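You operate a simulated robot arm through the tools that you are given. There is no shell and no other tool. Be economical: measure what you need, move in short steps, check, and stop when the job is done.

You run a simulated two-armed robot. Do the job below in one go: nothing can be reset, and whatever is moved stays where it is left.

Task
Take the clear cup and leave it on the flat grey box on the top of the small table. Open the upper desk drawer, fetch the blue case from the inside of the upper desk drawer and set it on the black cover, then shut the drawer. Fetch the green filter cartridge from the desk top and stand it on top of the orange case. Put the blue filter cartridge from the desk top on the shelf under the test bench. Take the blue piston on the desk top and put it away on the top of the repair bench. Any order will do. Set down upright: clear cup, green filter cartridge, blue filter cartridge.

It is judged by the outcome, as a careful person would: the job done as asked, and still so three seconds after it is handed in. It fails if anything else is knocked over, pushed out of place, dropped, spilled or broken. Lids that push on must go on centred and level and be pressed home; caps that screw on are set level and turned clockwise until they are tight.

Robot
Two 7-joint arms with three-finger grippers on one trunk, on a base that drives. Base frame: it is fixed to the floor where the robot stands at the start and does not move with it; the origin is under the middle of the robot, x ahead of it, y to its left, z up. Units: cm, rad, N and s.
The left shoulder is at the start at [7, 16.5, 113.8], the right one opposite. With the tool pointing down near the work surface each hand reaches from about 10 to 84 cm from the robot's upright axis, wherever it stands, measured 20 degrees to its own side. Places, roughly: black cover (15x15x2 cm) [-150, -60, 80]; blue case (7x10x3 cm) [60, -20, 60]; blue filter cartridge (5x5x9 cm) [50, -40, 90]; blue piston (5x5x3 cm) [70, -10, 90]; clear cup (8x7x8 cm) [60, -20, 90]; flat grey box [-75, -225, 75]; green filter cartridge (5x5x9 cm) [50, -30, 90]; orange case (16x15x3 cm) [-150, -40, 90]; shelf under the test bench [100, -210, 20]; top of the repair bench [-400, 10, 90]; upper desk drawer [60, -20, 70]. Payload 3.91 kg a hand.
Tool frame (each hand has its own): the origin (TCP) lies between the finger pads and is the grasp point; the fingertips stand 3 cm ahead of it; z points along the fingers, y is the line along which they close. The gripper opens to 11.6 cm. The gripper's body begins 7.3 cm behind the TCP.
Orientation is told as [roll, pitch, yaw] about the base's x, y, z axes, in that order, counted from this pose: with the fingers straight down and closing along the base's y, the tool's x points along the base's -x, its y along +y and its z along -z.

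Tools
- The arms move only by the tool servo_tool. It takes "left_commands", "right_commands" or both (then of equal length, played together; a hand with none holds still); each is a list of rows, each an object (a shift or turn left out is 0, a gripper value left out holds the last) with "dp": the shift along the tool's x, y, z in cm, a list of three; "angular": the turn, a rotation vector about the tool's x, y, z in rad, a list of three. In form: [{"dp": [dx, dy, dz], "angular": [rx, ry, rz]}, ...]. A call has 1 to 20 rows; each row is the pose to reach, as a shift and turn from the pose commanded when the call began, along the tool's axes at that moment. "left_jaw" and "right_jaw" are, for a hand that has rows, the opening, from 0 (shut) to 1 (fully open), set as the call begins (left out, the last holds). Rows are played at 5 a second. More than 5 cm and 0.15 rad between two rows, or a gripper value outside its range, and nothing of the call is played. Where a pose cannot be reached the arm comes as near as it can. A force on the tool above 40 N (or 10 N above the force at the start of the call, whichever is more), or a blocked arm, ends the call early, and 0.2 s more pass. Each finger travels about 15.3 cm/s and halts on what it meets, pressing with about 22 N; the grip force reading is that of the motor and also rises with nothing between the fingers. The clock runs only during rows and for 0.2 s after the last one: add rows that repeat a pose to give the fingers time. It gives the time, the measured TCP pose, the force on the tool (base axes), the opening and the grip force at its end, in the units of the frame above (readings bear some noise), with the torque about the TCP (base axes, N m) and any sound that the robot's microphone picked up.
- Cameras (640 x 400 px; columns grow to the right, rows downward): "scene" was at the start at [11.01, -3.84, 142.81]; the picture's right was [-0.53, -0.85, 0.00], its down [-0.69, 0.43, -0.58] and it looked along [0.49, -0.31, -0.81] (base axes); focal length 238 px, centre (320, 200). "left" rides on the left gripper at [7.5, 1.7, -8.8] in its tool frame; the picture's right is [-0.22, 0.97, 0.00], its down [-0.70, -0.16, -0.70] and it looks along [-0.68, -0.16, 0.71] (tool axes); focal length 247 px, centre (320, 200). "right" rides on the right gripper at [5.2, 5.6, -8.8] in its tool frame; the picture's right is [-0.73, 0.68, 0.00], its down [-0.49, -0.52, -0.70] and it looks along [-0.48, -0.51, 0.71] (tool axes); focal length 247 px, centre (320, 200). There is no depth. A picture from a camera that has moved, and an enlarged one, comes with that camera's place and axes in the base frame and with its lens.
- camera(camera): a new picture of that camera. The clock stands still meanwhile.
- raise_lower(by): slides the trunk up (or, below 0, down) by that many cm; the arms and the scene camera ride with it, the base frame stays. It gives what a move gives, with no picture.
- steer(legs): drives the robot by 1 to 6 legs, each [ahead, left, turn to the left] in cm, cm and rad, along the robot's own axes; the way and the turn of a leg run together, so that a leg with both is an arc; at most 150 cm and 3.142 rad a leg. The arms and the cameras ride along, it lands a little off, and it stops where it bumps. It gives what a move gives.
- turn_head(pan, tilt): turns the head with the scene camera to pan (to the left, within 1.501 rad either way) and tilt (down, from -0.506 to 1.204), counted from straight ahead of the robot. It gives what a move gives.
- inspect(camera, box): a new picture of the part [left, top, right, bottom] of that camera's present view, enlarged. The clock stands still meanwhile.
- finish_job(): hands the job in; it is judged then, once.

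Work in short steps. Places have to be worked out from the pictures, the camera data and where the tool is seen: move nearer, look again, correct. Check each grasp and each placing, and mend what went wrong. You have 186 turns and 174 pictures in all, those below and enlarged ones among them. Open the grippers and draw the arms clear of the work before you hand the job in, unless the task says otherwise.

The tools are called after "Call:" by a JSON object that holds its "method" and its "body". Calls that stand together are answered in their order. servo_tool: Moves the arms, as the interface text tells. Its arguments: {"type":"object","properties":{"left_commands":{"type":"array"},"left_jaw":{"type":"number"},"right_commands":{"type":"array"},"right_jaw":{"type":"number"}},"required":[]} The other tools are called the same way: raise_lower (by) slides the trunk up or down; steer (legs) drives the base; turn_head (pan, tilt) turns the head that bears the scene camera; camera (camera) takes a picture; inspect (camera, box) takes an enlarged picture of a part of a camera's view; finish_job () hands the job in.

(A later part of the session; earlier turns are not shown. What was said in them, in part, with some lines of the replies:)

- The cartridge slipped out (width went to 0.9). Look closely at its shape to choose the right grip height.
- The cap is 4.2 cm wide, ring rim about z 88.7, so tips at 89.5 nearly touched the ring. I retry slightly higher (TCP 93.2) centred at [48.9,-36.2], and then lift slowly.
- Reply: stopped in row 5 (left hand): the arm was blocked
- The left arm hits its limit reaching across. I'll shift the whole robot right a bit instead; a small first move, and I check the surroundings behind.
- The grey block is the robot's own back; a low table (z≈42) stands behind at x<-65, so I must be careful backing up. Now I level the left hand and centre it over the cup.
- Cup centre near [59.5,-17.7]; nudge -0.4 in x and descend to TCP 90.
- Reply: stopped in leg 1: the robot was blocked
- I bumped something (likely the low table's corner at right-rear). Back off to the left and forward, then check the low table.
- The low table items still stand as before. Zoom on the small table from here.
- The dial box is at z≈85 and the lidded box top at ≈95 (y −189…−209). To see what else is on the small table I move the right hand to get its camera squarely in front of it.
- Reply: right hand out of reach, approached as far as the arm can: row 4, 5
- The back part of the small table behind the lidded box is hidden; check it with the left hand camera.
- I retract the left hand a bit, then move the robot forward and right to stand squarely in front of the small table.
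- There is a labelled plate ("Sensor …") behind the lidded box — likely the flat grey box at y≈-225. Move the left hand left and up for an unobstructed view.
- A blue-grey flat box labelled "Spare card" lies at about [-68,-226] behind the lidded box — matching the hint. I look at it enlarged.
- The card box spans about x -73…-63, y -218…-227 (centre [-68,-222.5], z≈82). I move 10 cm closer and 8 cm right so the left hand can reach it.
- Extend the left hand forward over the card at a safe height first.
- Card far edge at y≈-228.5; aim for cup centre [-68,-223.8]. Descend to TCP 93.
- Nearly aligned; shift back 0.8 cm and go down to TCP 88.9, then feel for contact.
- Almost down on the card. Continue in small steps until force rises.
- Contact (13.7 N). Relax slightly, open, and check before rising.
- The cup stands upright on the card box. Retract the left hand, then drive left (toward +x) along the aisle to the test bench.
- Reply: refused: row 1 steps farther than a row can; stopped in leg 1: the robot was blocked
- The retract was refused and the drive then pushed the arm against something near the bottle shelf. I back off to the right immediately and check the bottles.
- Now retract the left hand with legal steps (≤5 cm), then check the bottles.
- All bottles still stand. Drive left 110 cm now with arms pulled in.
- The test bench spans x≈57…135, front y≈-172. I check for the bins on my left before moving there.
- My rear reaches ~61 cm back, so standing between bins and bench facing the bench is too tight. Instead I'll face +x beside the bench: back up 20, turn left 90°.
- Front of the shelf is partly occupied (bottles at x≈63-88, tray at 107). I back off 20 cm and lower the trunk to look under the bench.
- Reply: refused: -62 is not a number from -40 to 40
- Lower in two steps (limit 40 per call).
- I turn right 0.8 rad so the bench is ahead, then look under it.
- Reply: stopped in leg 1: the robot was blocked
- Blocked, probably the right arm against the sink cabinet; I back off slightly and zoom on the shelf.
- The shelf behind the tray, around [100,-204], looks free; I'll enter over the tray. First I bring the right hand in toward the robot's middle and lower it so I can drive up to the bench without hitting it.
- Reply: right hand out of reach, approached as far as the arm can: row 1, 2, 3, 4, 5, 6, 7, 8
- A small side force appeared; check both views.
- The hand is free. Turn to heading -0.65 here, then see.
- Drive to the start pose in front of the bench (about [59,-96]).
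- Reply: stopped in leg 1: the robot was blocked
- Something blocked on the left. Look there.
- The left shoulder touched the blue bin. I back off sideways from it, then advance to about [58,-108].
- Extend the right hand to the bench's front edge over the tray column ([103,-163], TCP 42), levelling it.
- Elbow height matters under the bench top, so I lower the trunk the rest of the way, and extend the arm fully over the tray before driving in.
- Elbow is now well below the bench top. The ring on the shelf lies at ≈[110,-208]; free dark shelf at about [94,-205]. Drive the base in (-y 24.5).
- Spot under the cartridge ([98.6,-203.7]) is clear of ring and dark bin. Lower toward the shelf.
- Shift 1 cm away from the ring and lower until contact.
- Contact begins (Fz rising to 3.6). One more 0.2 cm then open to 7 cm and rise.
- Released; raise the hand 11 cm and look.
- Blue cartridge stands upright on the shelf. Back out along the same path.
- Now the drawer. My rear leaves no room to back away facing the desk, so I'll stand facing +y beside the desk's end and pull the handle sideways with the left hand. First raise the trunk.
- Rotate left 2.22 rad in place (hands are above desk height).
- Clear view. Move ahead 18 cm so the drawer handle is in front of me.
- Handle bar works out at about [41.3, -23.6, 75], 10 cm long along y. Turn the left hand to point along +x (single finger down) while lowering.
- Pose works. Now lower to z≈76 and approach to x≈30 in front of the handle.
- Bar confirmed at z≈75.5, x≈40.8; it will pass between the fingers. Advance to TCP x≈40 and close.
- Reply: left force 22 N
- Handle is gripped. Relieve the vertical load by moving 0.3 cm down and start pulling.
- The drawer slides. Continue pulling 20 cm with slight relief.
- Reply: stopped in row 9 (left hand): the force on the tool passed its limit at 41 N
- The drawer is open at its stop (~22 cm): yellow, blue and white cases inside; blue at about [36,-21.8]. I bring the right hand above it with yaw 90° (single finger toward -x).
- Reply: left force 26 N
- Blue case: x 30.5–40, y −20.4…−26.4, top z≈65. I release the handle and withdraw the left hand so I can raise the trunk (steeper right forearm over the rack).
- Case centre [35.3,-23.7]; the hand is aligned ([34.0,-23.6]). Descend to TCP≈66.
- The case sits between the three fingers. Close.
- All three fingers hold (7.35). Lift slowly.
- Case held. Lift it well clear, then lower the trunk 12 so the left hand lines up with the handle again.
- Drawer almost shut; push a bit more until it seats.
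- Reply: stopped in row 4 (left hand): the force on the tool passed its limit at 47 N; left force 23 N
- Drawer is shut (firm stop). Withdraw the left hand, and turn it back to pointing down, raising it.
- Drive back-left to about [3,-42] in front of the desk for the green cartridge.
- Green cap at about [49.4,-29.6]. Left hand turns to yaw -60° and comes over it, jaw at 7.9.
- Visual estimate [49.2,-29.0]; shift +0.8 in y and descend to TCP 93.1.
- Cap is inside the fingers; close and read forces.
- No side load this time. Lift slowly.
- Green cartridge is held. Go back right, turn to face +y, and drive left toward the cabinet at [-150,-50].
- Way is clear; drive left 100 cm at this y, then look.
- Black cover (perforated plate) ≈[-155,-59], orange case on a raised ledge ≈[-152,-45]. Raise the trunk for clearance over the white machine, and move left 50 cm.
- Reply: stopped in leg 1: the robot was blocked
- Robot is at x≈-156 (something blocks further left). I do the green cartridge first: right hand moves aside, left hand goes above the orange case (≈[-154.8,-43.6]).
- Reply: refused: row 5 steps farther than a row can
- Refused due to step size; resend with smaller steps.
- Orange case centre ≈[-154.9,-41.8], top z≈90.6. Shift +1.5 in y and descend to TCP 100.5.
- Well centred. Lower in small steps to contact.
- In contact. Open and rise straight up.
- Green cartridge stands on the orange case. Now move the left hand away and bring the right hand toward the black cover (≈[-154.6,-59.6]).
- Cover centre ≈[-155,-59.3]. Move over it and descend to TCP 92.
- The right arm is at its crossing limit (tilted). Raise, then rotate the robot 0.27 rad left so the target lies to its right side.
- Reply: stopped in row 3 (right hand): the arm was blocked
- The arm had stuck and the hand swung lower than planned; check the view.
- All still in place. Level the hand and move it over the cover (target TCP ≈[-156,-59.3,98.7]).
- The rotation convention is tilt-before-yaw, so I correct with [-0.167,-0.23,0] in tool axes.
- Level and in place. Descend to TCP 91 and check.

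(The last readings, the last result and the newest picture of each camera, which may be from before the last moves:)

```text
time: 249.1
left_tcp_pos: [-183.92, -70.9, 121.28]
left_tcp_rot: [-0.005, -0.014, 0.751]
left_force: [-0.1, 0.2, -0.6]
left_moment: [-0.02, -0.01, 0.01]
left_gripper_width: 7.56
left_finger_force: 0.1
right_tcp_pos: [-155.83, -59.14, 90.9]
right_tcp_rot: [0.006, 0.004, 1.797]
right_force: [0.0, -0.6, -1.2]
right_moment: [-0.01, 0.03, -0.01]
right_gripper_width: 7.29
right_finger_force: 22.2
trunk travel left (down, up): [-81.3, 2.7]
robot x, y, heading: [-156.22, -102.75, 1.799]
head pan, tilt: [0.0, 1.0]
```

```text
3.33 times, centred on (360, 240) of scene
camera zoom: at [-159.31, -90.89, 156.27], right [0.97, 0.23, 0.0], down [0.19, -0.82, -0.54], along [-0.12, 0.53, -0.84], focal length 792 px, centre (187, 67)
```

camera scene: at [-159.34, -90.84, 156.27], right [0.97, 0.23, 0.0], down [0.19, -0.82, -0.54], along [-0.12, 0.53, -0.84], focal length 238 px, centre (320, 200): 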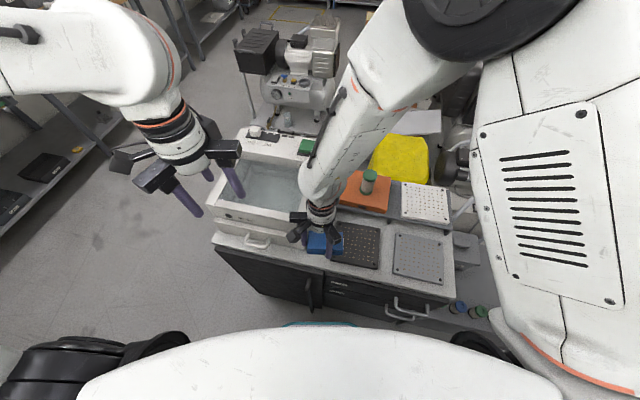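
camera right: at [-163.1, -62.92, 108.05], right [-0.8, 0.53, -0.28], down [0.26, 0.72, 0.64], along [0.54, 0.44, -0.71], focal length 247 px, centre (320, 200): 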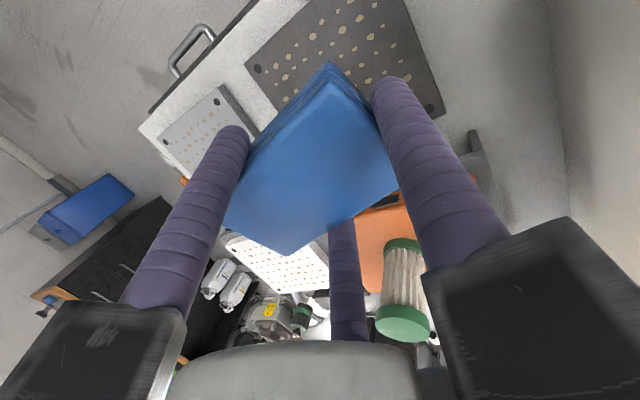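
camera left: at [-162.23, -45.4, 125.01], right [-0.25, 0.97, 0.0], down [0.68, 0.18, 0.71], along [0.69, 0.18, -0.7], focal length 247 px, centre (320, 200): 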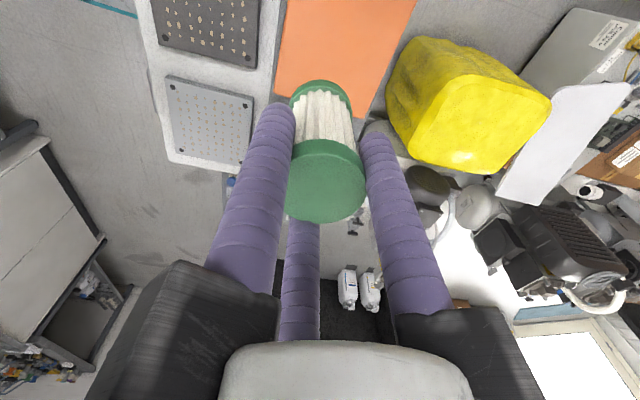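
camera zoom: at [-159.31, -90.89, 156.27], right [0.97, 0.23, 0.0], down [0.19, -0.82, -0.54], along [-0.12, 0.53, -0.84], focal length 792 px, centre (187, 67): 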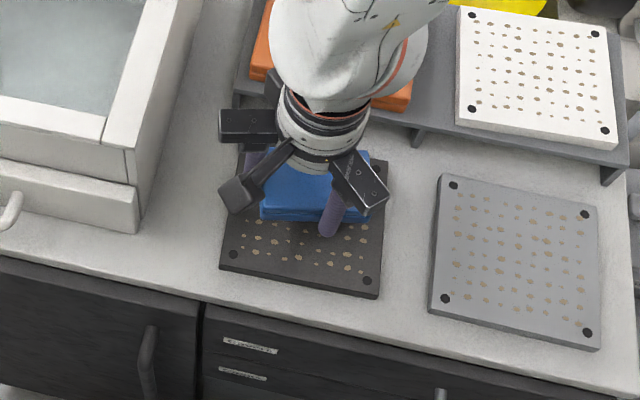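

Shift 1.5 cm toward the front for centring, then lower to contact.

Call:
{"method": "servo_tool", "body": {"right_commands": [{"dp": [0.7, 0.2, 0.6]}, {"dp": [1.5, 0.3, 1.2]}, {"dp": [1.5, 0.3, 1.8]}]}}

Call:
{"method": "servo_tool", "body": {"right_commands": [{"dp": [0, 0, 0.4]}, {"dp": [0, 0, 0.7]}]}}

Call:
{"method": "servo_tool", "body": {"right_commands": [{"dp": [0, 0, 0.3]}, {"dp": [0, 0, 0.5]}]}}

```text
time: 249.9
left_tcp_pos: [-183.74, -70.93, 121.41]
left_tcp_rot: [-0.006, -0.013, 0.751]
left_force: [0.3, 0.6, 0.2]
left_moment: [0.02, 0.02, -0.01]
left_gripper_width: 7.49
left_finger_force: 0.0
right_tcp_pos: [-155.9, -60.91, 89.21]
right_tcp_rot: [0.005, 0.005, 1.795]
right_force: [0.2, 0.7, -1.2]
right_moment: [-0.03, 0.03, -0.06]
right_gripper_width: 7.26
right_finger_force: 22.0
trunk travel left (down, up): [-81.3, 2.7]
robot x, y, heading: [-156.73, -102.15, 1.798]
head pan, tilt: [0.0, 1.0]
```

```text
time: 250.5
left_tcp_pos: [-183.72, -70.86, 121.4]
left_tcp_rot: [-0.007, -0.014, 0.751]
left_force: [0.2, 0.6, 0.4]
left_moment: [0.0, 0.01, 0.0]
left_gripper_width: 7.53
left_finger_force: 0.0
right_tcp_pos: [-155.95, -60.77, 88.36]
right_tcp_rot: [0.006, 0.002, 1.796]
right_force: [0.2, 0.0, -1.0]
right_moment: [-0.03, -0.01, 0.0]
right_gripper_width: 7.3
right_finger_force: 22.1
trunk travel left (down, up): [-81.3, 2.7]
robot x, y, heading: [-156.71, -102.45, 1.799]
head pan, tilt: [0.0, 1.0]
```

```text
time: 251.1
left_tcp_pos: [-183.65, -71.02, 121.37]
left_tcp_rot: [-0.006, -0.013, 0.751]
left_force: [-0.1, -0.7, 0.8]
left_moment: [0.01, 0.03, -0.01]
left_gripper_width: 7.55
left_finger_force: 0.1
right_tcp_pos: [-155.93, -60.87, 88.01]
right_tcp_rot: [0.005, 0.002, 1.797]
right_force: [0.3, 0.1, -1.3]
right_moment: [-0.01, 0.03, -0.02]
right_gripper_width: 7.33
right_finger_force: 22.5
trunk travel left (down, up): [-81.3, 2.7]
robot x, y, heading: [-156.66, -102.25, 1.799]
head pan, tilt: [0.0, 1.0]
```

Call:
{"method": "servo_tool", "body": {"right_commands": [{"dp": [0, 0, 0.4]}, {"dp": [0, 0, 0.8]}]}}

Call:
{"method": "servo_tool", "body": {"right_commands": [{"dp": [0, 0, 0.3]}, {"dp": [0, 0, 0.6]}]}}

Call:
{"method": "camera", "body": {"camera": "right"}}

```text
time: 251.7
left_tcp_pos: [-183.82, -70.89, 121.45]
left_tcp_rot: [-0.006, -0.014, 0.749]
left_force: [0.3, 1.1, 0.7]
left_moment: [-0.03, -0.04, 0.01]
left_gripper_width: 7.54
left_finger_force: 0.0
right_tcp_pos: [-155.92, -60.97, 87.05]
right_tcp_rot: [0.003, 0.001, 1.795]
right_force: [-0.4, -0.5, -0.7]
right_moment: [0.01, -0.03, 0.01]
right_gripper_width: 7.28
right_finger_force: 21.6
trunk travel left (down, up): [-81.3, 2.7]
robot x, y, heading: [-156.49, -102.39, 1.799]
head pan, tilt: [0.0, 1.0]
```

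```text
time: 252.3
left_tcp_pos: [-183.71, -71.13, 121.43]
left_tcp_rot: [-0.004, -0.015, 0.75]
left_force: [-0.2, -0.5, -0.4]
left_moment: [-0.01, -0.05, 0.0]
left_gripper_width: 7.56
left_finger_force: 0.0
right_tcp_pos: [-156.01, -60.95, 86.6]
right_tcp_rot: [0.005, -0.002, 1.796]
right_force: [0.9, -0.9, 19.7]
right_moment: [0.09, -0.56, -0.1]
right_gripper_width: 7.27
right_finger_force: 21.6
trunk travel left (down, up): [-81.3, 2.7]
robot x, y, heading: [-156.27, -102.72, 1.794]
head pan, tilt: [0.0, 1.0]
```

```text
34 pictures are left
camera right: at [-160.18, -67.28, 95.46], right [-0.83, 0.56, 0.01], down [0.41, 0.59, 0.7], along [0.39, 0.58, -0.72], focal length 247 px, centre (320, 200)
```

right: 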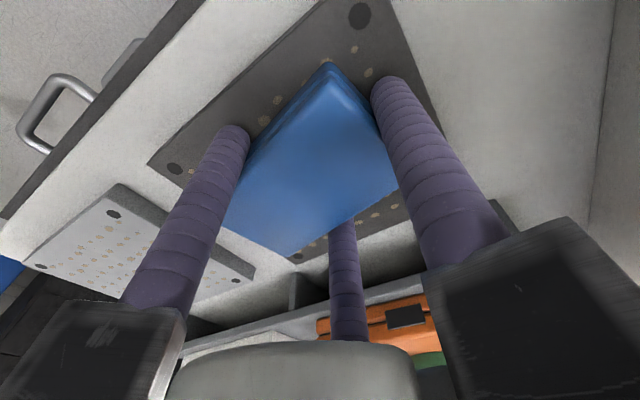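

Contact (19.7 N); the case end is ~2 cm inside the cover edge. Open and rise.

Call:
{"method": "servo_tool", "body": {"right_commands": [{"dp": [0, 0, -0.1]}, {"dp": [0, 0, -0.1]}, {"dp": [0, 0, -0.1]}, {"dp": [0, 0, -0.1]}], "right_jaw": 0.85}}

Call:
{"method": "servo_tool", "body": {"right_commands": [{"dp": [0, 0, -2]}, {"dp": [0, 0, -5]}, {"dp": [0, 0, -9]}, {"dp": [0, 0, -13]}, {"dp": [0, 0, -17]}, {"dp": [0, 0, -21]}, {"dp": [0, 0, -25]}, {"dp": [0, 0, -29]}]}}

Call:
{"method": "inspect", "body": {"camera": "scene", "box": [280, 140, 440, 300]}}

```text
time: 253.3
left_tcp_pos: [-183.74, -71.06, 121.37]
left_tcp_rot: [-0.003, -0.013, 0.751]
left_force: [0.1, 0.4, 0.6]
left_moment: [0.0, -0.01, -0.04]
left_gripper_width: 7.55
left_finger_force: 0.2
right_tcp_pos: [-155.91, -60.91, 86.7]
right_tcp_rot: [0.005, 0.001, 1.797]
right_force: [-1.1, -1.2, 2.4]
right_moment: [0.14, -0.02, 0.04]
right_gripper_width: 9.8
right_finger_force: 0.1
trunk travel left (down, up): [-81.3, 2.7]
robot x, y, heading: [-156.26, -102.71, 1.797]
head pan, tilt: [0.0, 1.0]
```

```text
time: 255.1
left_tcp_pos: [-183.33, -70.82, 121.44]
left_tcp_rot: [-0.004, -0.01, 0.752]
left_force: [0.6, 0.1, 0.4]
left_moment: [0.01, 0.03, 0.01]
left_gripper_width: 7.56
left_finger_force: 0.1
right_tcp_pos: [-155.5, -60.73, 115.64]
right_tcp_rot: [0.008, 0.001, 1.797]
right_force: [0.8, 0.2, -0.4]
right_moment: [-0.03, 0.08, -0.01]
right_gripper_width: 9.87
right_finger_force: 0.1
trunk travel left (down, up): [-81.3, 2.7]
robot x, y, heading: [-156.41, -102.71, 1.795]
head pan, tilt: [0.0, 1.0]
```

```text
2.50 times, centred on (360, 220) of scene
camera zoom: at [-158.88, -90.72, 156.26], right [0.97, 0.23, 0.0], down [0.19, -0.82, -0.54], along [-0.12, 0.53, -0.84], focal length 594 px, centre (220, 150)
```

zoom: 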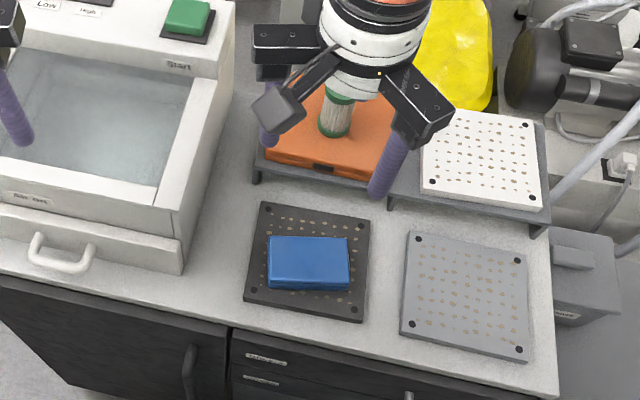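

Blue case rests flat on the black cover, green cartridge stands. Next the piston: pull the right hand aside, straighten heading and drive back toward the desk.

Call:
{"method": "servo_tool", "body": {"right_commands": [{"dp": [1.5, -3.2, 0]}, {"dp": [3, -6.5, 0]}, {"dp": [4.5, -9.8, 0]}, {"dp": [6, -13, 0]}]}}

Call:
{"method": "steer", "body": {"legs": [[0, 0, -0.225], [0, -100, 0], [0, -60, 0]]}}

```text
time: 256.1
left_tcp_pos: [-183.55, -71.0, 121.52]
left_tcp_rot: [-0.005, -0.013, 0.749]
left_force: [0.1, -0.8, -0.4]
left_moment: [0.0, 0.05, -0.01]
left_gripper_width: 7.52
left_finger_force: 0.0
right_tcp_pos: [-141.8, -63.57, 115.56]
right_tcp_rot: [0.002, 0.003, 1.795]
right_force: [0.3, -0.4, 1.5]
right_moment: [0.02, 0.07, 0.02]
right_gripper_width: 9.84
right_finger_force: 0.1
trunk travel left (down, up): [-81.3, 2.7]
robot x, y, heading: [-156.29, -102.67, 1.796]
head pan, tilt: [0.0, 1.0]
```

```text
time: 265.1
left_tcp_pos: [-16.87, -66.22, 121.26]
left_tcp_rot: [-0.005, -0.013, 0.51]
left_force: [0.1, 0.0, -0.6]
left_moment: [0.0, -0.01, -0.01]
left_gripper_width: 7.53
left_finger_force: 0.0
right_tcp_pos: [25.3, -68.89, 115.59]
right_tcp_rot: [0.006, 0.003, 1.556]
right_force: [-0.6, -0.2, -0.4]
right_moment: [-0.03, 0.0, 0.0]
right_gripper_width: 9.86
right_finger_force: 0.1
trunk travel left (down, up): [-81.3, 2.7]
robot x, y, heading: [2.18, -103.39, 1.552]
head pan, tilt: [0.0, 1.0]
```

Turn to face the desk and slide left to about y=-18.

Call:
{"method": "steer", "body": {"legs": [[0, 0, -1.552], [1, 84, 0]]}}

Call:
{"method": "turn_head", "body": {"pan": 0, "tilt": 0.8}}

Call:
{"method": "camera", "body": {"camera": "scene"}}

```text
time: 273.4
left_tcp_pos: [41.63, -0.21, 121.41]
left_tcp_rot: [-0.005, -0.014, -1.068]
left_force: [-0.3, 0.0, 0.0]
left_moment: [0.04, 0.0, -0.03]
left_gripper_width: 7.52
left_finger_force: 0.0
right_tcp_pos: [38.83, -42.35, 115.65]
right_tcp_rot: [0.008, 0.003, -0.02]
right_force: [-0.2, 0.2, 0.0]
right_moment: [0.01, 0.0, 0.02]
right_gripper_width: 9.87
right_finger_force: 0.1
trunk travel left (down, up): [-81.3, 2.7]
robot x, y, heading: [4.5, -19.0, -0.015]
head pan, tilt: [0.0, 1.0]
```

```text
time: 274.1
left_tcp_pos: [41.7, -0.04, 121.4]
left_tcp_rot: [-0.003, -0.013, -1.065]
left_force: [-0.1, 0.2, 0.1]
left_moment: [-0.04, 0.01, -0.01]
left_gripper_width: 7.52
left_finger_force: 0.0
right_tcp_pos: [38.96, -42.44, 115.69]
right_tcp_rot: [0.005, 0.001, -0.022]
right_force: [0.5, -0.7, -0.5]
right_moment: [-0.02, 0.0, -0.01]
right_gripper_width: 9.86
right_finger_force: 0.2
trunk travel left (down, up): [-81.3, 2.7]
robot x, y, heading: [4.53, -18.63, -0.019]
head pan, tilt: [0.0, 0.799]
```

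```text
32 pictures are left
camera scene: at [17.39, -19.06, 157.78], right [-0.02, -1.0, 0.0], down [-0.72, 0.01, -0.7], along [0.7, -0.01, -0.72], focal length 238 px, centre (320, 200)
```

scene: 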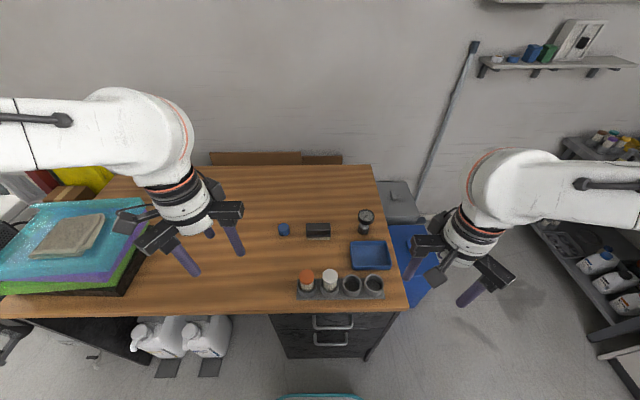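

Piston ≈[71,-6.5], top ≈88. Left hand goes above it, jaw to 8 cm.

Call:
{"method": "servo_tool", "body": {"left_commands": [{"dp": [-2.2, 2.5, 1]}, {"dp": [-4.4, 5, 2]}, {"dp": [-6.6, 7.5, 4]}, {"dp": [-8.8, 10, 6.5]}, {"dp": [-11, 12.5, 9]}, {"dp": [-13.2, 15, 12]}, {"dp": [-15.4, 17.5, 15]}, {"dp": [-17.6, 20, 18]}, {"dp": [-19.9, 22.5, 21]}, {"dp": [-19.9, 22.5, 23.5]}], "left_jaw": 0.69}}

Call:
{"method": "camera", "body": {"camera": "left"}}

```text
time: 276.3
left_tcp_pos: [71.22, -7.22, 98.03]
left_tcp_rot: [-0.003, -0.013, -1.065]
left_force: [-0.8, -1.2, 0.0]
left_moment: [-0.01, 0.02, -0.05]
left_gripper_width: 7.99
left_finger_force: 0.0
right_tcp_pos: [38.99, -42.27, 115.64]
right_tcp_rot: [0.005, 0.003, -0.02]
right_force: [-0.4, -0.3, -0.2]
right_moment: [0.0, 0.01, 0.02]
right_gripper_width: 9.87
right_finger_force: 0.0
trunk travel left (down, up): [-81.3, 2.7]
robot x, y, heading: [4.33, -19.18, -0.018]
head pan, tilt: [0.0, 0.799]
```

```text
31 pictures are left
camera left: at [69.02, 0.38, 106.61], right [0.96, 0.28, 0.0], down [0.19, -0.68, 0.71], along [0.2, -0.68, -0.7], focal length 247 px, centre (320, 200)
```

left: 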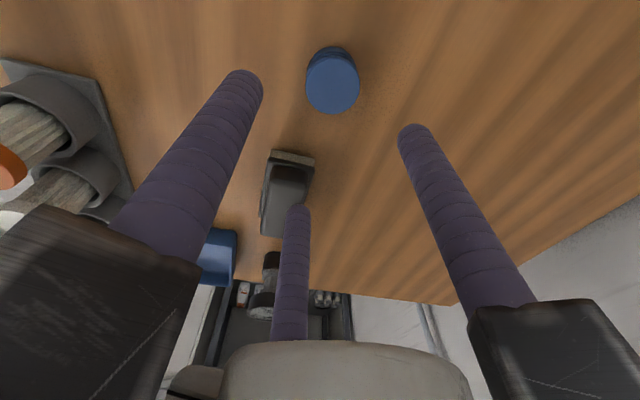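

Piston centre about [71.5,-6.1]. Adjust and descend to TCP 88.5.

Call:
{"method": "servo_tool", "body": {"left_commands": [{"dp": [0.8, 0.8, 2.5]}, {"dp": [0.8, 0.8, 5]}, {"dp": [0.8, 0.8, 7.5]}, {"dp": [0.8, 0.8, 9.4]}, {"dp": [0.8, 0.8, 9.4]}]}}

Call:
{"method": "camera", "body": {"camera": "left"}}

```text
time: 277.5
left_tcp_pos: [71.57, -5.98, 88.67]
left_tcp_rot: [-0.003, -0.015, -1.067]
left_force: [-0.6, 0.4, -0.1]
left_moment: [0.0, -0.02, 0.02]
left_gripper_width: 8.01
left_finger_force: 0.1
right_tcp_pos: [38.86, -42.34, 115.61]
right_tcp_rot: [0.006, 0.004, -0.02]
right_force: [-0.8, -0.2, -0.5]
right_moment: [-0.01, 0.02, 0.0]
right_gripper_width: 9.87
right_finger_force: 0.1
trunk travel left (down, up): [-81.3, 2.7]
robot x, y, heading: [4.44, -18.83, -0.013]
head pan, tilt: [0.0, 0.799]
```

```text
30 pictures are left
camera left: at [69.35, 1.55, 97.29], right [0.96, 0.28, 0.0], down [0.19, -0.68, 0.71], along [0.2, -0.68, -0.7], focal length 247 px, centre (320, 200)
```

left: 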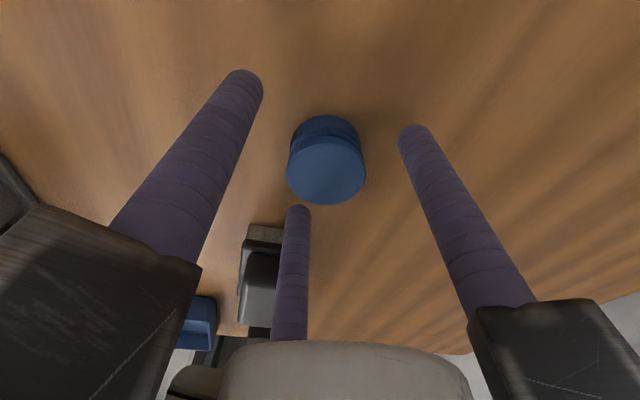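

Centred. Lower 0.6 cm more and close.

Call:
{"method": "servo_tool", "body": {"left_commands": [{"dp": [0, 0, 0.5]}, {"dp": [0, 0, 0.5]}, {"dp": [0, 0, 0.5]}]}}

Call:
{"method": "servo_tool", "body": {"left_commands": [{"dp": [0, 0, 0]}, {"dp": [0, 0, 0]}, {"dp": [0, 0, 0]}, {"dp": [0, 0, 0]}], "left_jaw": 0}}

Call:
{"method": "servo_tool", "body": {"left_commands": [{"dp": [0, 0, -1]}, {"dp": [0, 0, -2.5]}, {"dp": [0, 0, -5]}, {"dp": [0, 0, -8]}, {"dp": [0, 0, -12]}, {"dp": [0, 0, -16]}, {"dp": [0, 0, -20]}]}}

Call:
{"method": "camera", "body": {"camera": "left"}}

```text
time: 278.3
left_tcp_pos: [71.63, -6.0, 88.07]
left_tcp_rot: [-0.005, -0.014, -1.067]
left_force: [-0.2, -0.5, -0.4]
left_moment: [0.04, 0.02, 0.01]
left_gripper_width: 8.01
left_finger_force: 0.1
right_tcp_pos: [38.81, -42.36, 115.66]
right_tcp_rot: [0.005, 0.003, -0.019]
right_force: [0.5, 0.6, 0.1]
right_moment: [-0.02, -0.01, -0.02]
right_gripper_width: 9.84
right_finger_force: 0.1
trunk travel left (down, up): [-81.3, 2.7]
robot x, y, heading: [4.8, -19.12, -0.016]
head pan, tilt: [0.0, 0.799]
```

```text
time: 279.3
left_tcp_pos: [71.51, -5.88, 88.14]
left_tcp_rot: [-0.006, -0.015, -1.066]
left_force: [-0.4, 0.4, 0.4]
left_moment: [0.01, 0.0, 0.0]
left_gripper_width: 4.5
left_finger_force: 22.3
right_tcp_pos: [38.99, -42.41, 115.59]
right_tcp_rot: [0.004, 0.004, -0.02]
right_force: [-1.0, -0.3, -0.1]
right_moment: [0.01, -0.02, 0.01]
right_gripper_width: 9.85
right_finger_force: 0.1
trunk travel left (down, up): [-81.3, 2.7]
robot x, y, heading: [4.27, -18.99, -0.018]
head pan, tilt: [0.0, 0.799]
```

```text
time: 280.9
left_tcp_pos: [71.14, -5.94, 108.09]
left_tcp_rot: [-0.005, -0.014, -1.068]
left_force: [-0.8, -0.8, -0.8]
left_moment: [-0.01, -0.04, -0.01]
left_gripper_width: 4.48
left_finger_force: 21.6
right_tcp_pos: [38.75, -42.31, 115.72]
right_tcp_rot: [0.009, 0.002, -0.021]
right_force: [0.8, 0.3, 0.1]
right_moment: [0.01, 0.03, 0.01]
right_gripper_width: 9.87
right_finger_force: 0.1
trunk travel left (down, up): [-81.3, 2.7]
robot x, y, heading: [4.67, -18.87, -0.014]
head pan, tilt: [0.0, 0.799]
```

```text
29 pictures are left
camera left: at [69.0, 1.67, 116.72], right [0.96, 0.28, 0.0], down [0.19, -0.68, 0.71], along [0.19, -0.68, -0.7], focal length 247 px, centre (320, 200)
```

left: 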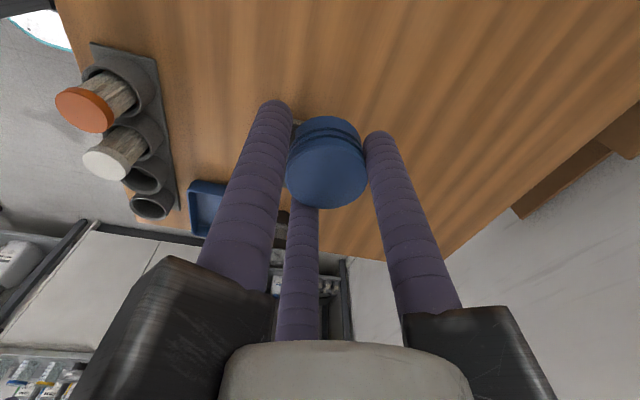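

Piston held. Pull the hand in, then drive right to y≈-105 and turn around to face -x.

Call:
{"method": "servo_tool", "body": {"left_commands": [{"dp": [2.3, -2.8, -2]}, {"dp": [4.6, -5.6, -4]}, {"dp": [7, -8.4, -6]}, {"dp": [9.4, -11.2, -8]}, {"dp": [11.7, -14, -10]}, {"dp": [14, -16.8, -12]}, {"dp": [16.4, -19.5, -13]}]}}

Call:
{"method": "steer", "body": {"legs": [[0, -87, 0.015], [0, 0, 1.57], [0, 0, 1.57]]}}

Call:
{"method": "turn_head", "body": {"pan": 0, "tilt": 0.4}}

Call:
{"method": "camera", "body": {"camera": "scene"}}

```text
time: 282.5
left_tcp_pos: [46.29, -0.75, 120.99]
left_tcp_rot: [0.0, -0.011, -1.065]
left_force: [-0.5, 0.4, 0.1]
left_moment: [-0.09, 0.02, 0.0]
left_gripper_width: 4.47
left_finger_force: 22.2
right_tcp_pos: [38.87, -42.31, 115.73]
right_tcp_rot: [0.006, 0.005, -0.02]
right_force: [0.0, -0.3, -0.3]
right_moment: [0.06, 0.02, 0.03]
right_gripper_width: 9.85
right_finger_force: 0.1
trunk travel left (down, up): [-81.3, 2.7]
robot x, y, heading: [4.36, -18.96, -0.014]
head pan, tilt: [0.0, 0.799]
```

```text
time: 294.9
left_tcp_pos: [-38.84, -125.1, 120.87]
left_tcp_rot: [-0.006, -0.014, 2.078]
left_force: [-0.5, -0.3, -1.0]
left_moment: [-0.03, 0.04, -0.01]
left_gripper_width: 4.44
left_finger_force: 21.9
right_tcp_pos: [-31.29, -83.64, 115.73]
right_tcp_rot: [0.005, 0.002, 3.125]
right_force: [0.4, 0.6, 0.1]
right_moment: [-0.04, -0.03, 0.06]
right_gripper_width: 9.88
right_finger_force: 0.1
trunk travel left (down, up): [-81.3, 2.7]
robot x, y, heading: [3.26, -107.0, 3.127]
head pan, tilt: [0.0, 0.799]
```

```text
time: 295.8
left_tcp_pos: [-38.62, -125.11, 120.89]
left_tcp_rot: [-0.005, -0.015, 2.077]
left_force: [0.4, 0.4, -0.8]
left_moment: [0.01, 0.02, 0.02]
left_gripper_width: 4.45
left_finger_force: 22.1
right_tcp_pos: [-31.33, -83.5, 115.64]
right_tcp_rot: [0.005, 0.003, 3.122]
right_force: [-0.5, 0.1, -1.1]
right_moment: [0.02, 0.0, -0.02]
right_gripper_width: 9.85
right_finger_force: 0.0
trunk travel left (down, up): [-81.3, 2.7]
robot x, y, heading: [2.89, -106.79, 3.128]
head pan, tilt: [0.0, 0.4]
```

```text
28 pictures are left
camera scene: at [-11.34, -106.76, 161.29], right [0.02, 1.0, 0.0], down [0.39, -0.01, -0.92], along [-0.92, 0.01, -0.39], focal length 238 px, centre (320, 200)
```

scene: 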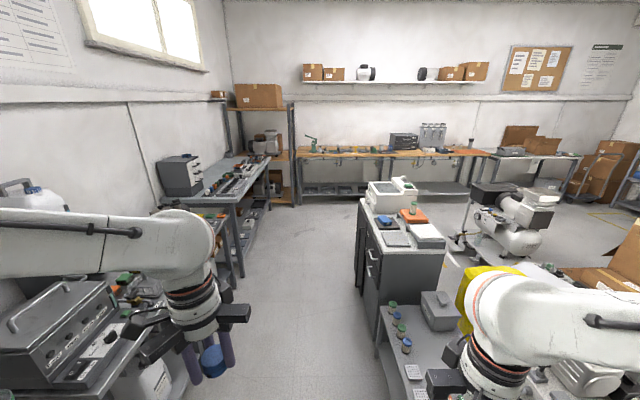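

The corridor to the repair bench is clear. Drive along y≈-116, 150+100 cm ahead.

Call:
{"method": "steer", "body": {"legs": [[0, 9, 0.01], [150, 0, 0], [95, 0, 0]]}}

Call:
{"method": "turn_head", "body": {"pan": -0.3, "tilt": 0.5}}

Call:
{"method": "camera", "body": {"camera": "scene"}}

```text
time: 308.6
left_tcp_pos: [-285.83, -134.93, 120.89]
left_tcp_rot: [-0.005, -0.013, 2.099]
left_force: [0.2, 0.3, -0.8]
left_moment: [-0.01, 0.02, -0.02]
left_gripper_width: 4.07
left_finger_force: 22.2
right_tcp_pos: [-279.13, -93.31, 115.7]
right_tcp_rot: [0.004, 0.003, -3.14]
right_force: [0.2, 0.8, -0.8]
right_moment: [-0.01, 0.01, 0.03]
right_gripper_width: 9.87
right_finger_force: 0.0
trunk travel left (down, up): [-81.3, 2.7]
robot x, y, heading: [-244.35, -116.04, -3.136]
head pan, tilt: [0.0, 0.4]
```

```text
time: 309.4
left_tcp_pos: [-285.79, -134.88, 120.95]
left_tcp_rot: [-0.005, -0.013, 2.097]
left_force: [0.1, 0.2, -0.1]
left_moment: [0.03, -0.02, 0.0]
left_gripper_width: 4.06
left_finger_force: 21.8
right_tcp_pos: [-279.32, -93.23, 115.66]
right_tcp_rot: [0.007, 0.004, -3.139]
right_force: [1.0, 0.3, -0.2]
right_moment: [0.02, -0.04, 0.03]
right_gripper_width: 9.87
right_finger_force: 0.0
trunk travel left (down, up): [-81.3, 2.7]
robot x, y, heading: [-244.27, -115.94, -3.133]
head pan, tilt: [-0.3, 0.499]
```

```text
27 pictures are left
camera scene: at [-258.27, -113.37, 160.38], right [0.29, 0.96, 0.0], down [0.46, -0.14, -0.88], along [-0.84, 0.26, -0.48], focal length 238 px, centre (320, 200)
```

scene: 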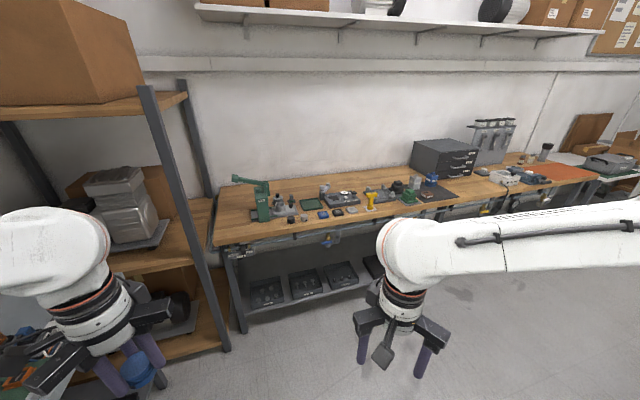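

Zoom in on the repair bench top to pick a free spot.

Call:
{"method": "inspect", "body": {"camera": "scene", "box": [200, 130, 420, 260]}}

Call:
{"method": "camera", "body": {"camera": "left"}}

```text
2.91 times, centred on (310, 195) of scene
camera zoom: at [-258.27, -113.37, 160.38], right [0.29, 0.96, 0.0], down [0.46, -0.14, -0.88], along [-0.84, 0.26, -0.48], focal length 692 px, centre (349, 214)
```

zoom: 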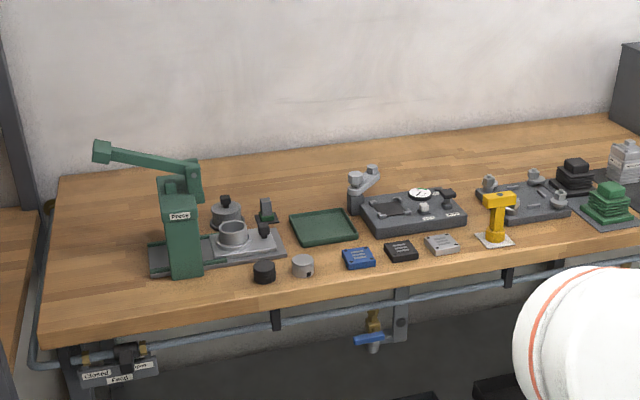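

```text
25 pictures are left
camera left: at [-283.53, -142.37, 129.55], right [-0.95, -0.3, 0.0], down [-0.21, 0.67, 0.71], along [-0.21, 0.68, -0.7], focal length 247 px, centre (320, 200)
```

left: 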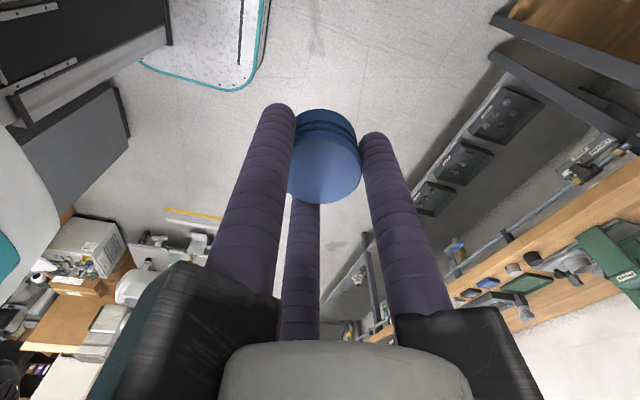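

Piston still held. Free wood at the bench's left end (≈[-374,-126], left of the press). Drive ahead 52 and right 8.

Call:
{"method": "steer", "body": {"legs": [[0, -8, -0.005], [52, 0, 0]]}}

Call:
{"method": "turn_head", "body": {"pan": 0.15, "tilt": 0.8}}

Call:
{"method": "camera", "body": {"camera": "scene"}}

```text
time: 313.1
left_tcp_pos: [-337.89, -126.16, 120.99]
left_tcp_rot: [-0.003, -0.014, 2.082]
left_force: [-0.2, 0.3, -1.5]
left_moment: [-0.02, 0.02, 0.0]
left_gripper_width: 4.08
left_finger_force: 21.9
right_tcp_pos: [-330.87, -84.59, 115.68]
right_tcp_rot: [0.004, 0.003, 3.129]
right_force: [0.5, -0.3, 0.2]
right_moment: [-0.03, -0.01, 0.0]
right_gripper_width: 9.84
right_finger_force: 0.0
trunk travel left (down, up): [-81.3, 2.7]
robot x, y, heading: [-296.43, -107.74, 3.135]
head pan, tilt: [-0.3, 0.499]
```

```text
time: 314.0
left_tcp_pos: [-338.05, -126.05, 120.97]
left_tcp_rot: [-0.006, -0.015, 2.084]
left_force: [0.4, 0.3, 0.3]
left_moment: [0.03, 0.02, 0.01]
left_gripper_width: 4.08
left_finger_force: 22.5
right_tcp_pos: [-330.83, -84.56, 115.68]
right_tcp_rot: [0.005, 0.003, 3.129]
right_force: [-0.8, 0.0, -0.1]
right_moment: [-0.01, -0.04, 0.01]
right_gripper_width: 9.88
right_finger_force: 0.0
trunk travel left (down, up): [-81.3, 2.7]
robot x, y, heading: [-296.37, -107.83, 3.128]
head pan, tilt: [0.15, 0.799]
```

```text
24 pictures are left
camera scene: at [-309.47, -108.83, 157.79], right [-0.14, 0.99, 0.0], down [0.71, 0.1, -0.7], along [-0.69, -0.1, -0.72], focal length 238 px, centre (320, 200)
```

scene: 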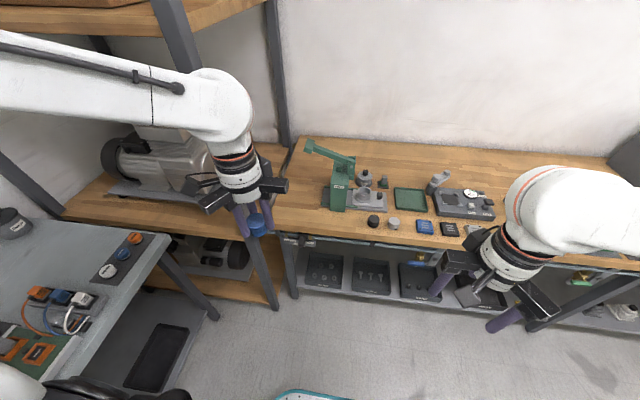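

Target ≈[-368,-126] (clear of the press lever tip at ≈[-383,-124]). Extend the left hand forward and lower to z≈101.

Call:
{"method": "servo_tool", "body": {"left_commands": [{"dp": [-2, 3.6, 0]}, {"dp": [-4, 7.2, 0]}, {"dp": [-6, 10.8, 0]}, {"dp": [-8, 14.4, 1]}, {"dp": [-10, 18, 4]}, {"dp": [-12, 21.6, 7]}, {"dp": [-14.2, 25.2, 10]}, {"dp": [-14.7, 26.1, 14]}, {"dp": [-14.7, 26.1, 18]}, {"dp": [-14.7, 26.1, 20]}]}}

Call:
{"method": "camera", "body": {"camera": "left"}}

Call:
{"method": "camera", "body": {"camera": "scene"}}

```text
refused: row 5 steps farther than a row can; nothing moved
```

```text
23 pictures are left
camera left: at [-335.84, -133.55, 129.56], right [-0.96, -0.28, 0.0], down [-0.2, 0.67, 0.71], along [-0.2, 0.68, -0.7], focal length 247 px, centre (320, 200)
```

left: 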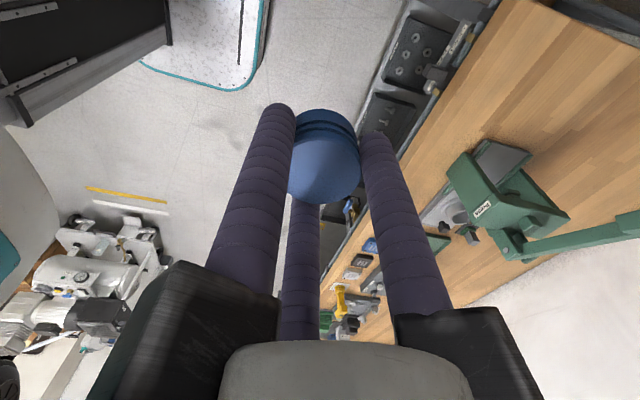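

```text
22 pictures are left
camera scene: at [-309.47, -108.83, 157.79], right [-0.14, 0.99, 0.0], down [0.71, 0.1, -0.7], along [-0.69, -0.1, -0.72], focal length 238 px, centre (320, 200)
```

scene: 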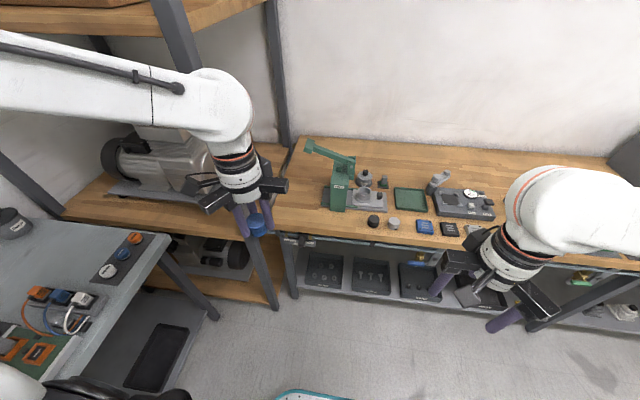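

Step size error again; resend with smaller steps.

Call:
{"method": "servo_tool", "body": {"left_commands": [{"dp": [-1.9, 3.4, 0]}, {"dp": [-3.8, 6.8, 0]}, {"dp": [-5.7, 10.2, 0]}, {"dp": [-7.6, 13.6, 1]}, {"dp": [-9.5, 17, 3]}, {"dp": [-11.4, 20.4, 5]}, {"dp": [-13.3, 23.8, 7]}, {"dp": [-14.7, 26.1, 10]}, {"dp": [-14.7, 26.1, 14]}, {"dp": [-14.7, 26.1, 18]}, {"dp": [-14.7, 26.1, 20]}]}}

Call:
{"method": "inspect", "body": {"camera": "scene", "box": [200, 100, 420, 300]}}

```text
time: 316.4
left_tcp_pos: [-368.11, -125.86, 100.96]
left_tcp_rot: [-0.005, -0.012, 2.083]
left_force: [-0.3, 0.5, -1.0]
left_moment: [-0.01, -0.05, -0.01]
left_gripper_width: 4.06
left_finger_force: 21.9
right_tcp_pos: [-330.9, -84.61, 115.6]
right_tcp_rot: [0.005, 0.002, 3.13]
right_force: [-0.9, -0.3, -0.5]
right_moment: [0.01, -0.03, 0.0]
right_gripper_width: 9.87
right_finger_force: 0.1
trunk travel left (down, up): [-81.3, 2.7]
robot x, y, heading: [-296.32, -107.62, 3.127]
head pan, tilt: [0.15, 0.799]
```

```text
2.00 times, centred on (310, 200) of scene
camera zoom: at [-309.57, -108.84, 157.78], right [-0.14, 0.99, 0.0], down [0.71, 0.1, -0.7], along [-0.69, -0.1, -0.72], focal length 476 px, centre (340, 200)
```

zoom: 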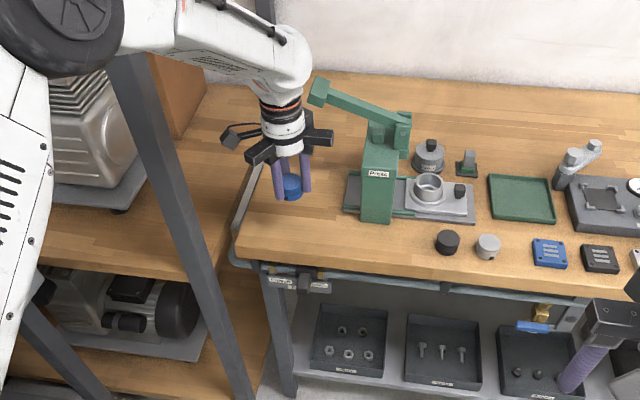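

Over free wood. Shift 1.5 cm deeper and lower in stages until contact.

Call:
{"method": "servo_tool", "body": {"left_commands": [{"dp": [-0.7, 1.3, 2]}, {"dp": [-0.7, 1.3, 4]}, {"dp": [-0.7, 1.3, 5.5]}, {"dp": [-0.7, 1.3, 6.5]}]}}

Call:
{"method": "camera", "body": {"camera": "left"}}

```text
time: 317.4
left_tcp_pos: [-369.39, -125.76, 94.42]
left_tcp_rot: [-0.007, -0.014, 2.083]
left_force: [-0.2, 0.1, -0.9]
left_moment: [-0.01, 0.0, -0.02]
left_gripper_width: 4.05
left_finger_force: 22.2
right_tcp_pos: [-330.94, -84.62, 115.57]
right_tcp_rot: [0.006, 0.005, 3.131]
right_force: [-0.6, 0.1, 0.0]
right_moment: [-0.02, -0.02, -0.01]
right_gripper_width: 9.86
right_finger_force: 0.1
trunk travel left (down, up): [-81.3, 2.7]
robot x, y, heading: [-296.54, -107.62, 3.136]
head pan, tilt: [0.15, 0.799]
```

```text
20 pictures are left
camera left: at [-367.31, -133.25, 102.98], right [-0.96, -0.28, 0.0], down [-0.2, 0.67, 0.71], along [-0.2, 0.68, -0.7], focal length 247 px, centre (320, 200)
```

left: 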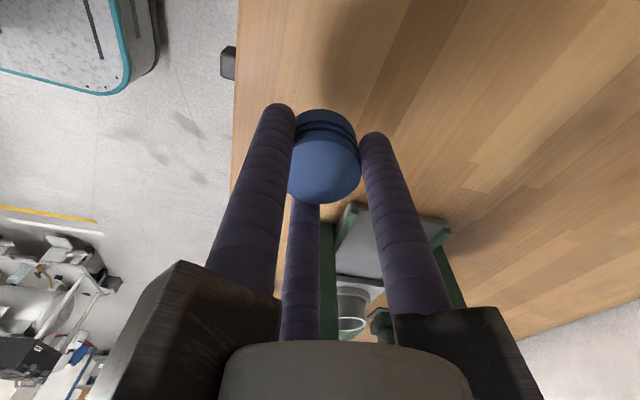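

Free wood below, 5 cm in from the edge. Lower further by feel.

Call:
{"method": "servo_tool", "body": {"left_commands": [{"dp": [0, 0, 0.7]}, {"dp": [0, 0, 1.4]}]}}

Call:
{"method": "servo_tool", "body": {"left_commands": [{"dp": [0, 0, 0.5]}, {"dp": [0, 0, 0.8]}]}}

Call:
{"method": "servo_tool", "body": {"left_commands": [{"dp": [0, 0, 0.4]}, {"dp": [0, 0, 0.7]}]}}

```text
time: 318.0
left_tcp_pos: [-369.45, -125.73, 92.99]
left_tcp_rot: [-0.006, -0.014, 2.082]
left_force: [0.7, -0.1, 0.0]
left_moment: [-0.03, -0.01, -0.03]
left_gripper_width: 4.05
left_finger_force: 22.2
right_tcp_pos: [-330.89, -84.48, 115.71]
right_tcp_rot: [0.006, 0.004, 3.127]
right_force: [0.7, 0.3, 0.9]
right_moment: [-0.02, 0.0, -0.02]
right_gripper_width: 9.84
right_finger_force: 0.1
trunk travel left (down, up): [-81.3, 2.7]
robot x, y, heading: [-296.22, -107.73, 3.131]
head pan, tilt: [0.15, 0.799]
```

```text
time: 318.6
left_tcp_pos: [-369.54, -125.77, 92.38]
left_tcp_rot: [-0.007, -0.013, 2.083]
left_force: [0.4, -0.1, 0.1]
left_moment: [-0.03, 0.02, -0.01]
left_gripper_width: 4.08
left_finger_force: 21.8
right_tcp_pos: [-330.82, -84.59, 115.68]
right_tcp_rot: [0.004, 0.004, 3.129]
right_force: [0.4, -0.5, -0.1]
right_moment: [0.03, 0.0, -0.01]
right_gripper_width: 9.87
right_finger_force: 0.0
trunk travel left (down, up): [-81.3, 2.7]
robot x, y, heading: [-296.18, -107.83, 3.132]
head pan, tilt: [0.15, 0.799]
```

```text
time: 319.2
left_tcp_pos: [-369.56, -125.62, 91.62]
left_tcp_rot: [-0.005, -0.012, 2.084]
left_force: [-0.2, -0.7, -0.5]
left_moment: [0.0, 0.02, 0.02]
left_gripper_width: 4.08
left_finger_force: 21.8
right_tcp_pos: [-330.9, -84.58, 115.63]
right_tcp_rot: [0.005, 0.004, 3.131]
right_force: [0.0, -0.5, 0.0]
right_moment: [-0.02, -0.02, 0.05]
right_gripper_width: 9.86
right_finger_force: 0.1
trunk travel left (down, up): [-81.3, 2.7]
robot x, y, heading: [-296.39, -107.94, 3.133]
head pan, tilt: [0.15, 0.799]
```

Call:
{"method": "servo_tool", "body": {"left_commands": [{"dp": [0, 0, 0.5]}, {"dp": [0, 0, 0.8]}]}}

Call:
{"method": "servo_tool", "body": {"left_commands": [{"dp": [0, 0, 0.4]}, {"dp": [0, 0, 0.7]}]}}

Call:
{"method": "servo_tool", "body": {"left_commands": [{"dp": [0, 0, 0.4]}, {"dp": [0, 0, 0.7]}]}}

Call:
{"method": "inspect", "body": {"camera": "scene", "box": [260, 120, 400, 240]}}

```text
time: 319.8
left_tcp_pos: [-369.46, -125.71, 90.87]
left_tcp_rot: [-0.006, -0.015, 2.084]
left_force: [-1.0, -0.4, -0.2]
left_moment: [0.03, -0.02, 0.02]
left_gripper_width: 4.08
left_finger_force: 21.9
right_tcp_pos: [-330.98, -84.56, 115.51]
right_tcp_rot: [0.004, 0.002, 3.128]
right_force: [-0.7, -0.3, -0.1]
right_moment: [-0.01, -0.01, -0.01]
right_gripper_width: 9.87
right_finger_force: 0.0
trunk travel left (down, up): [-81.3, 2.7]
robot x, y, heading: [-296.27, -107.71, 3.129]
head pan, tilt: [0.15, 0.799]
```

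```text
time: 320.4
left_tcp_pos: [-369.5, -125.64, 90.1]
left_tcp_rot: [-0.003, -0.014, 2.081]
left_force: [0.2, 0.4, -0.3]
left_moment: [-0.03, 0.03, 0.05]
left_gripper_width: 4.09
left_finger_force: 21.8
right_tcp_pos: [-330.93, -84.54, 115.72]
right_tcp_rot: [0.005, 0.005, 3.129]
right_force: [0.9, -0.1, -0.9]
right_moment: [-0.01, -0.02, -0.02]
right_gripper_width: 9.86
right_finger_force: 0.1
trunk travel left (down, up): [-81.3, 2.7]
robot x, y, heading: [-296.49, -107.75, 3.134]
head pan, tilt: [0.15, 0.799]
```

```text
time: 321.0
left_tcp_pos: [-369.56, -125.67, 89.66]
left_tcp_rot: [-0.001, -0.016, 2.085]
left_force: [0.5, -1.3, 10.9]
left_moment: [-0.22, -0.15, -0.01]
left_gripper_width: 4.06
left_finger_force: 21.2
right_tcp_pos: [-330.77, -84.48, 115.78]
right_tcp_rot: [0.008, 0.001, 3.13]
right_force: [0.2, -0.3, -0.7]
right_moment: [-0.02, -0.01, 0.0]
right_gripper_width: 9.83
right_finger_force: 0.1
trunk travel left (down, up): [-81.3, 2.7]
robot x, y, heading: [-296.18, -107.27, 3.133]
head pan, tilt: [0.15, 0.799]
```

```text
3.33 times, centred on (330, 180) of scene
camera zoom: at [-309.31, -108.81, 157.82], right [-0.14, 0.99, 0.0], down [0.71, 0.1, -0.7], along [-0.69, -0.1, -0.72], focal length 792 px, centre (287, 267)
```

zoom: 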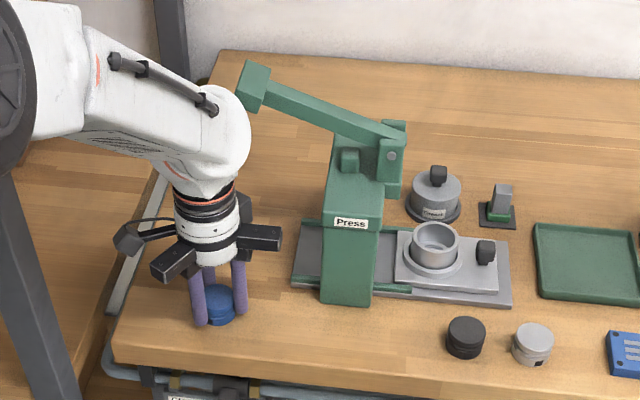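

Contact on the bench. Release and rise.

Call:
{"method": "servo_tool", "body": {"left_commands": [{"dp": [0, 0, -0.1]}, {"dp": [0, 0, -0.1]}, {"dp": [0, 0, -0.1]}, {"dp": [0, 0, -0.1]}], "left_jaw": 0.65}}

Call:
{"method": "servo_tool", "body": {"left_commands": [{"dp": [0, 0, -1.5]}, {"dp": [0, 0, -4]}, {"dp": [0, 0, -8]}, {"dp": [0, 0, -12]}, {"dp": [0, 0, -16]}, {"dp": [0, 0, -20]}]}}

Call:
{"method": "inspect", "body": {"camera": "scene", "box": [260, 120, 400, 240]}}

```text
time: 322.0
left_tcp_pos: [-369.51, -125.6, 89.57]
left_tcp_rot: [-0.005, -0.014, 2.084]
left_force: [-0.7, -0.4, -0.3]
left_moment: [0.05, 0.0, 0.01]
left_gripper_width: 7.51
left_finger_force: 0.0
right_tcp_pos: [-330.89, -84.55, 115.59]
right_tcp_rot: [0.004, 0.003, 3.129]
right_force: [0.2, 0.2, 0.1]
right_moment: [0.04, -0.01, -0.04]
right_gripper_width: 9.86
right_finger_force: 0.1
trunk travel left (down, up): [-81.3, 2.7]
robot x, y, heading: [-296.41, -107.64, 3.132]
head pan, tilt: [0.15, 0.799]
```

```text
time: 323.4
left_tcp_pos: [-369.25, -125.79, 109.68]
left_tcp_rot: [-0.003, -0.015, 2.084]
left_force: [-0.5, 0.5, 0.5]
left_moment: [-0.01, 0.02, 0.03]
left_gripper_width: 7.53
left_finger_force: 0.1
right_tcp_pos: [-330.72, -84.58, 115.7]
right_tcp_rot: [0.008, 0.002, 3.13]
right_force: [0.2, -0.3, -0.7]
right_moment: [-0.01, 0.03, -0.03]
right_gripper_width: 9.87
right_finger_force: 0.1
trunk travel left (down, up): [-81.3, 2.7]
robot x, y, heading: [-296.29, -107.78, 3.134]
head pan, tilt: [0.15, 0.799]
```

```text
3.33 times, centred on (330, 180) of scene
camera zoom: at [-309.32, -108.8, 157.79], right [-0.14, 0.99, 0.0], down [0.71, 0.1, -0.7], along [-0.69, -0.1, -0.72], focal length 792 px, centre (287, 267)
```

zoom: 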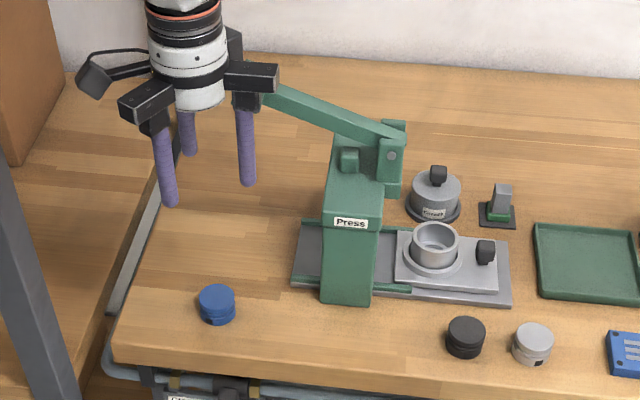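

Piston sits on the repair bench. Draw the left hand clear.

Call:
{"method": "servo_tool", "body": {"left_commands": [{"dp": [1.9, -3.4, -1]}, {"dp": [3.8, -6.8, -2]}, {"dp": [5.7, -10.2, -3]}, {"dp": [7.6, -13.6, -4]}, {"dp": [9.5, -17, -5]}, {"dp": [11.4, -20.4, -6]}, {"dp": [13.3, -23.8, -7]}], "left_jaw": 1}}

Call:
{"method": "camera", "body": {"camera": "scene"}}

```text
time: 325.0
left_tcp_pos: [-341.8, -126.06, 116.55]
left_tcp_rot: [-0.001, -0.016, 2.082]
left_force: [0.4, -0.3, 0.0]
left_moment: [-0.03, 0.05, -0.02]
left_gripper_width: 11.6
left_finger_force: 0.1
right_tcp_pos: [-330.58, -84.58, 115.64]
right_tcp_rot: [0.005, 0.003, 3.129]
right_force: [1.2, -0.1, -0.2]
right_moment: [0.0, 0.03, 0.05]
right_gripper_width: 9.85
right_finger_force: 0.2
trunk travel left (down, up): [-81.3, 2.7]
robot x, y, heading: [-296.09, -107.75, 3.137]
head pan, tilt: [0.15, 0.799]
```

```text
17 pictures are left
camera scene: at [-309.15, -108.88, 157.81], right [-0.14, 0.99, 0.0], down [0.71, 0.1, -0.7], along [-0.69, -0.1, -0.72], focal length 238 px, centre (320, 200)
```

scene: 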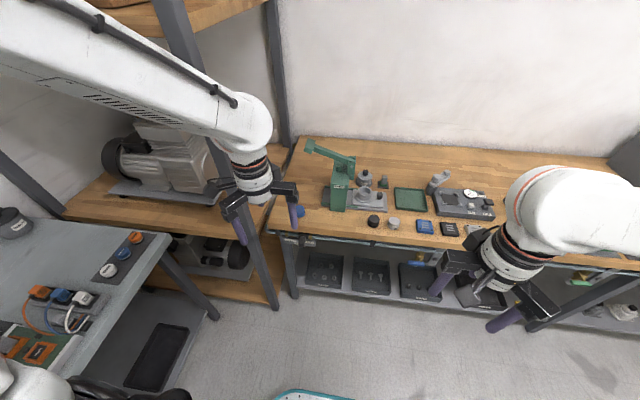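

All five placements are done, the drawer is shut, both grippers are open and the arms are clear, so I hand the job in.

Call:
{"method": "finish_job", "body": {}}

```text
The job is handed in.
```

I placed all five items, shut the upper desk drawer and handed the job in. The least certain part is where the clear cup went.

- **Clear cup:** it stands upright on the flat blue-grey piece marked "Spare card" at the back of the small table. I took that to be the flat grey box because it best matched the given position; a larger lidded grey box also stands on that table.
- **Blue case:** it is out of the upper desk drawer and lies flat on the black cover.
- **Green filter cartridge:** it stands on top of the orange case.
- **Blue filter cartridge:** it stands on the shelf under the test bench.
- **Blue piston:** it sits at the left end of the repair bench top.

**Bumps along the way:** the robot or an arm bumped or was blocked several times while driving. This happened near the low table, by the bottle shelf at the sink, at the sink cabinet, at the blue bin by the desk and beside the cabinet with the black cover. I looked afterwards at the low table, the bottles and the bin, and nothing appeared knocked over or moved. I did not look closely at the other two places.
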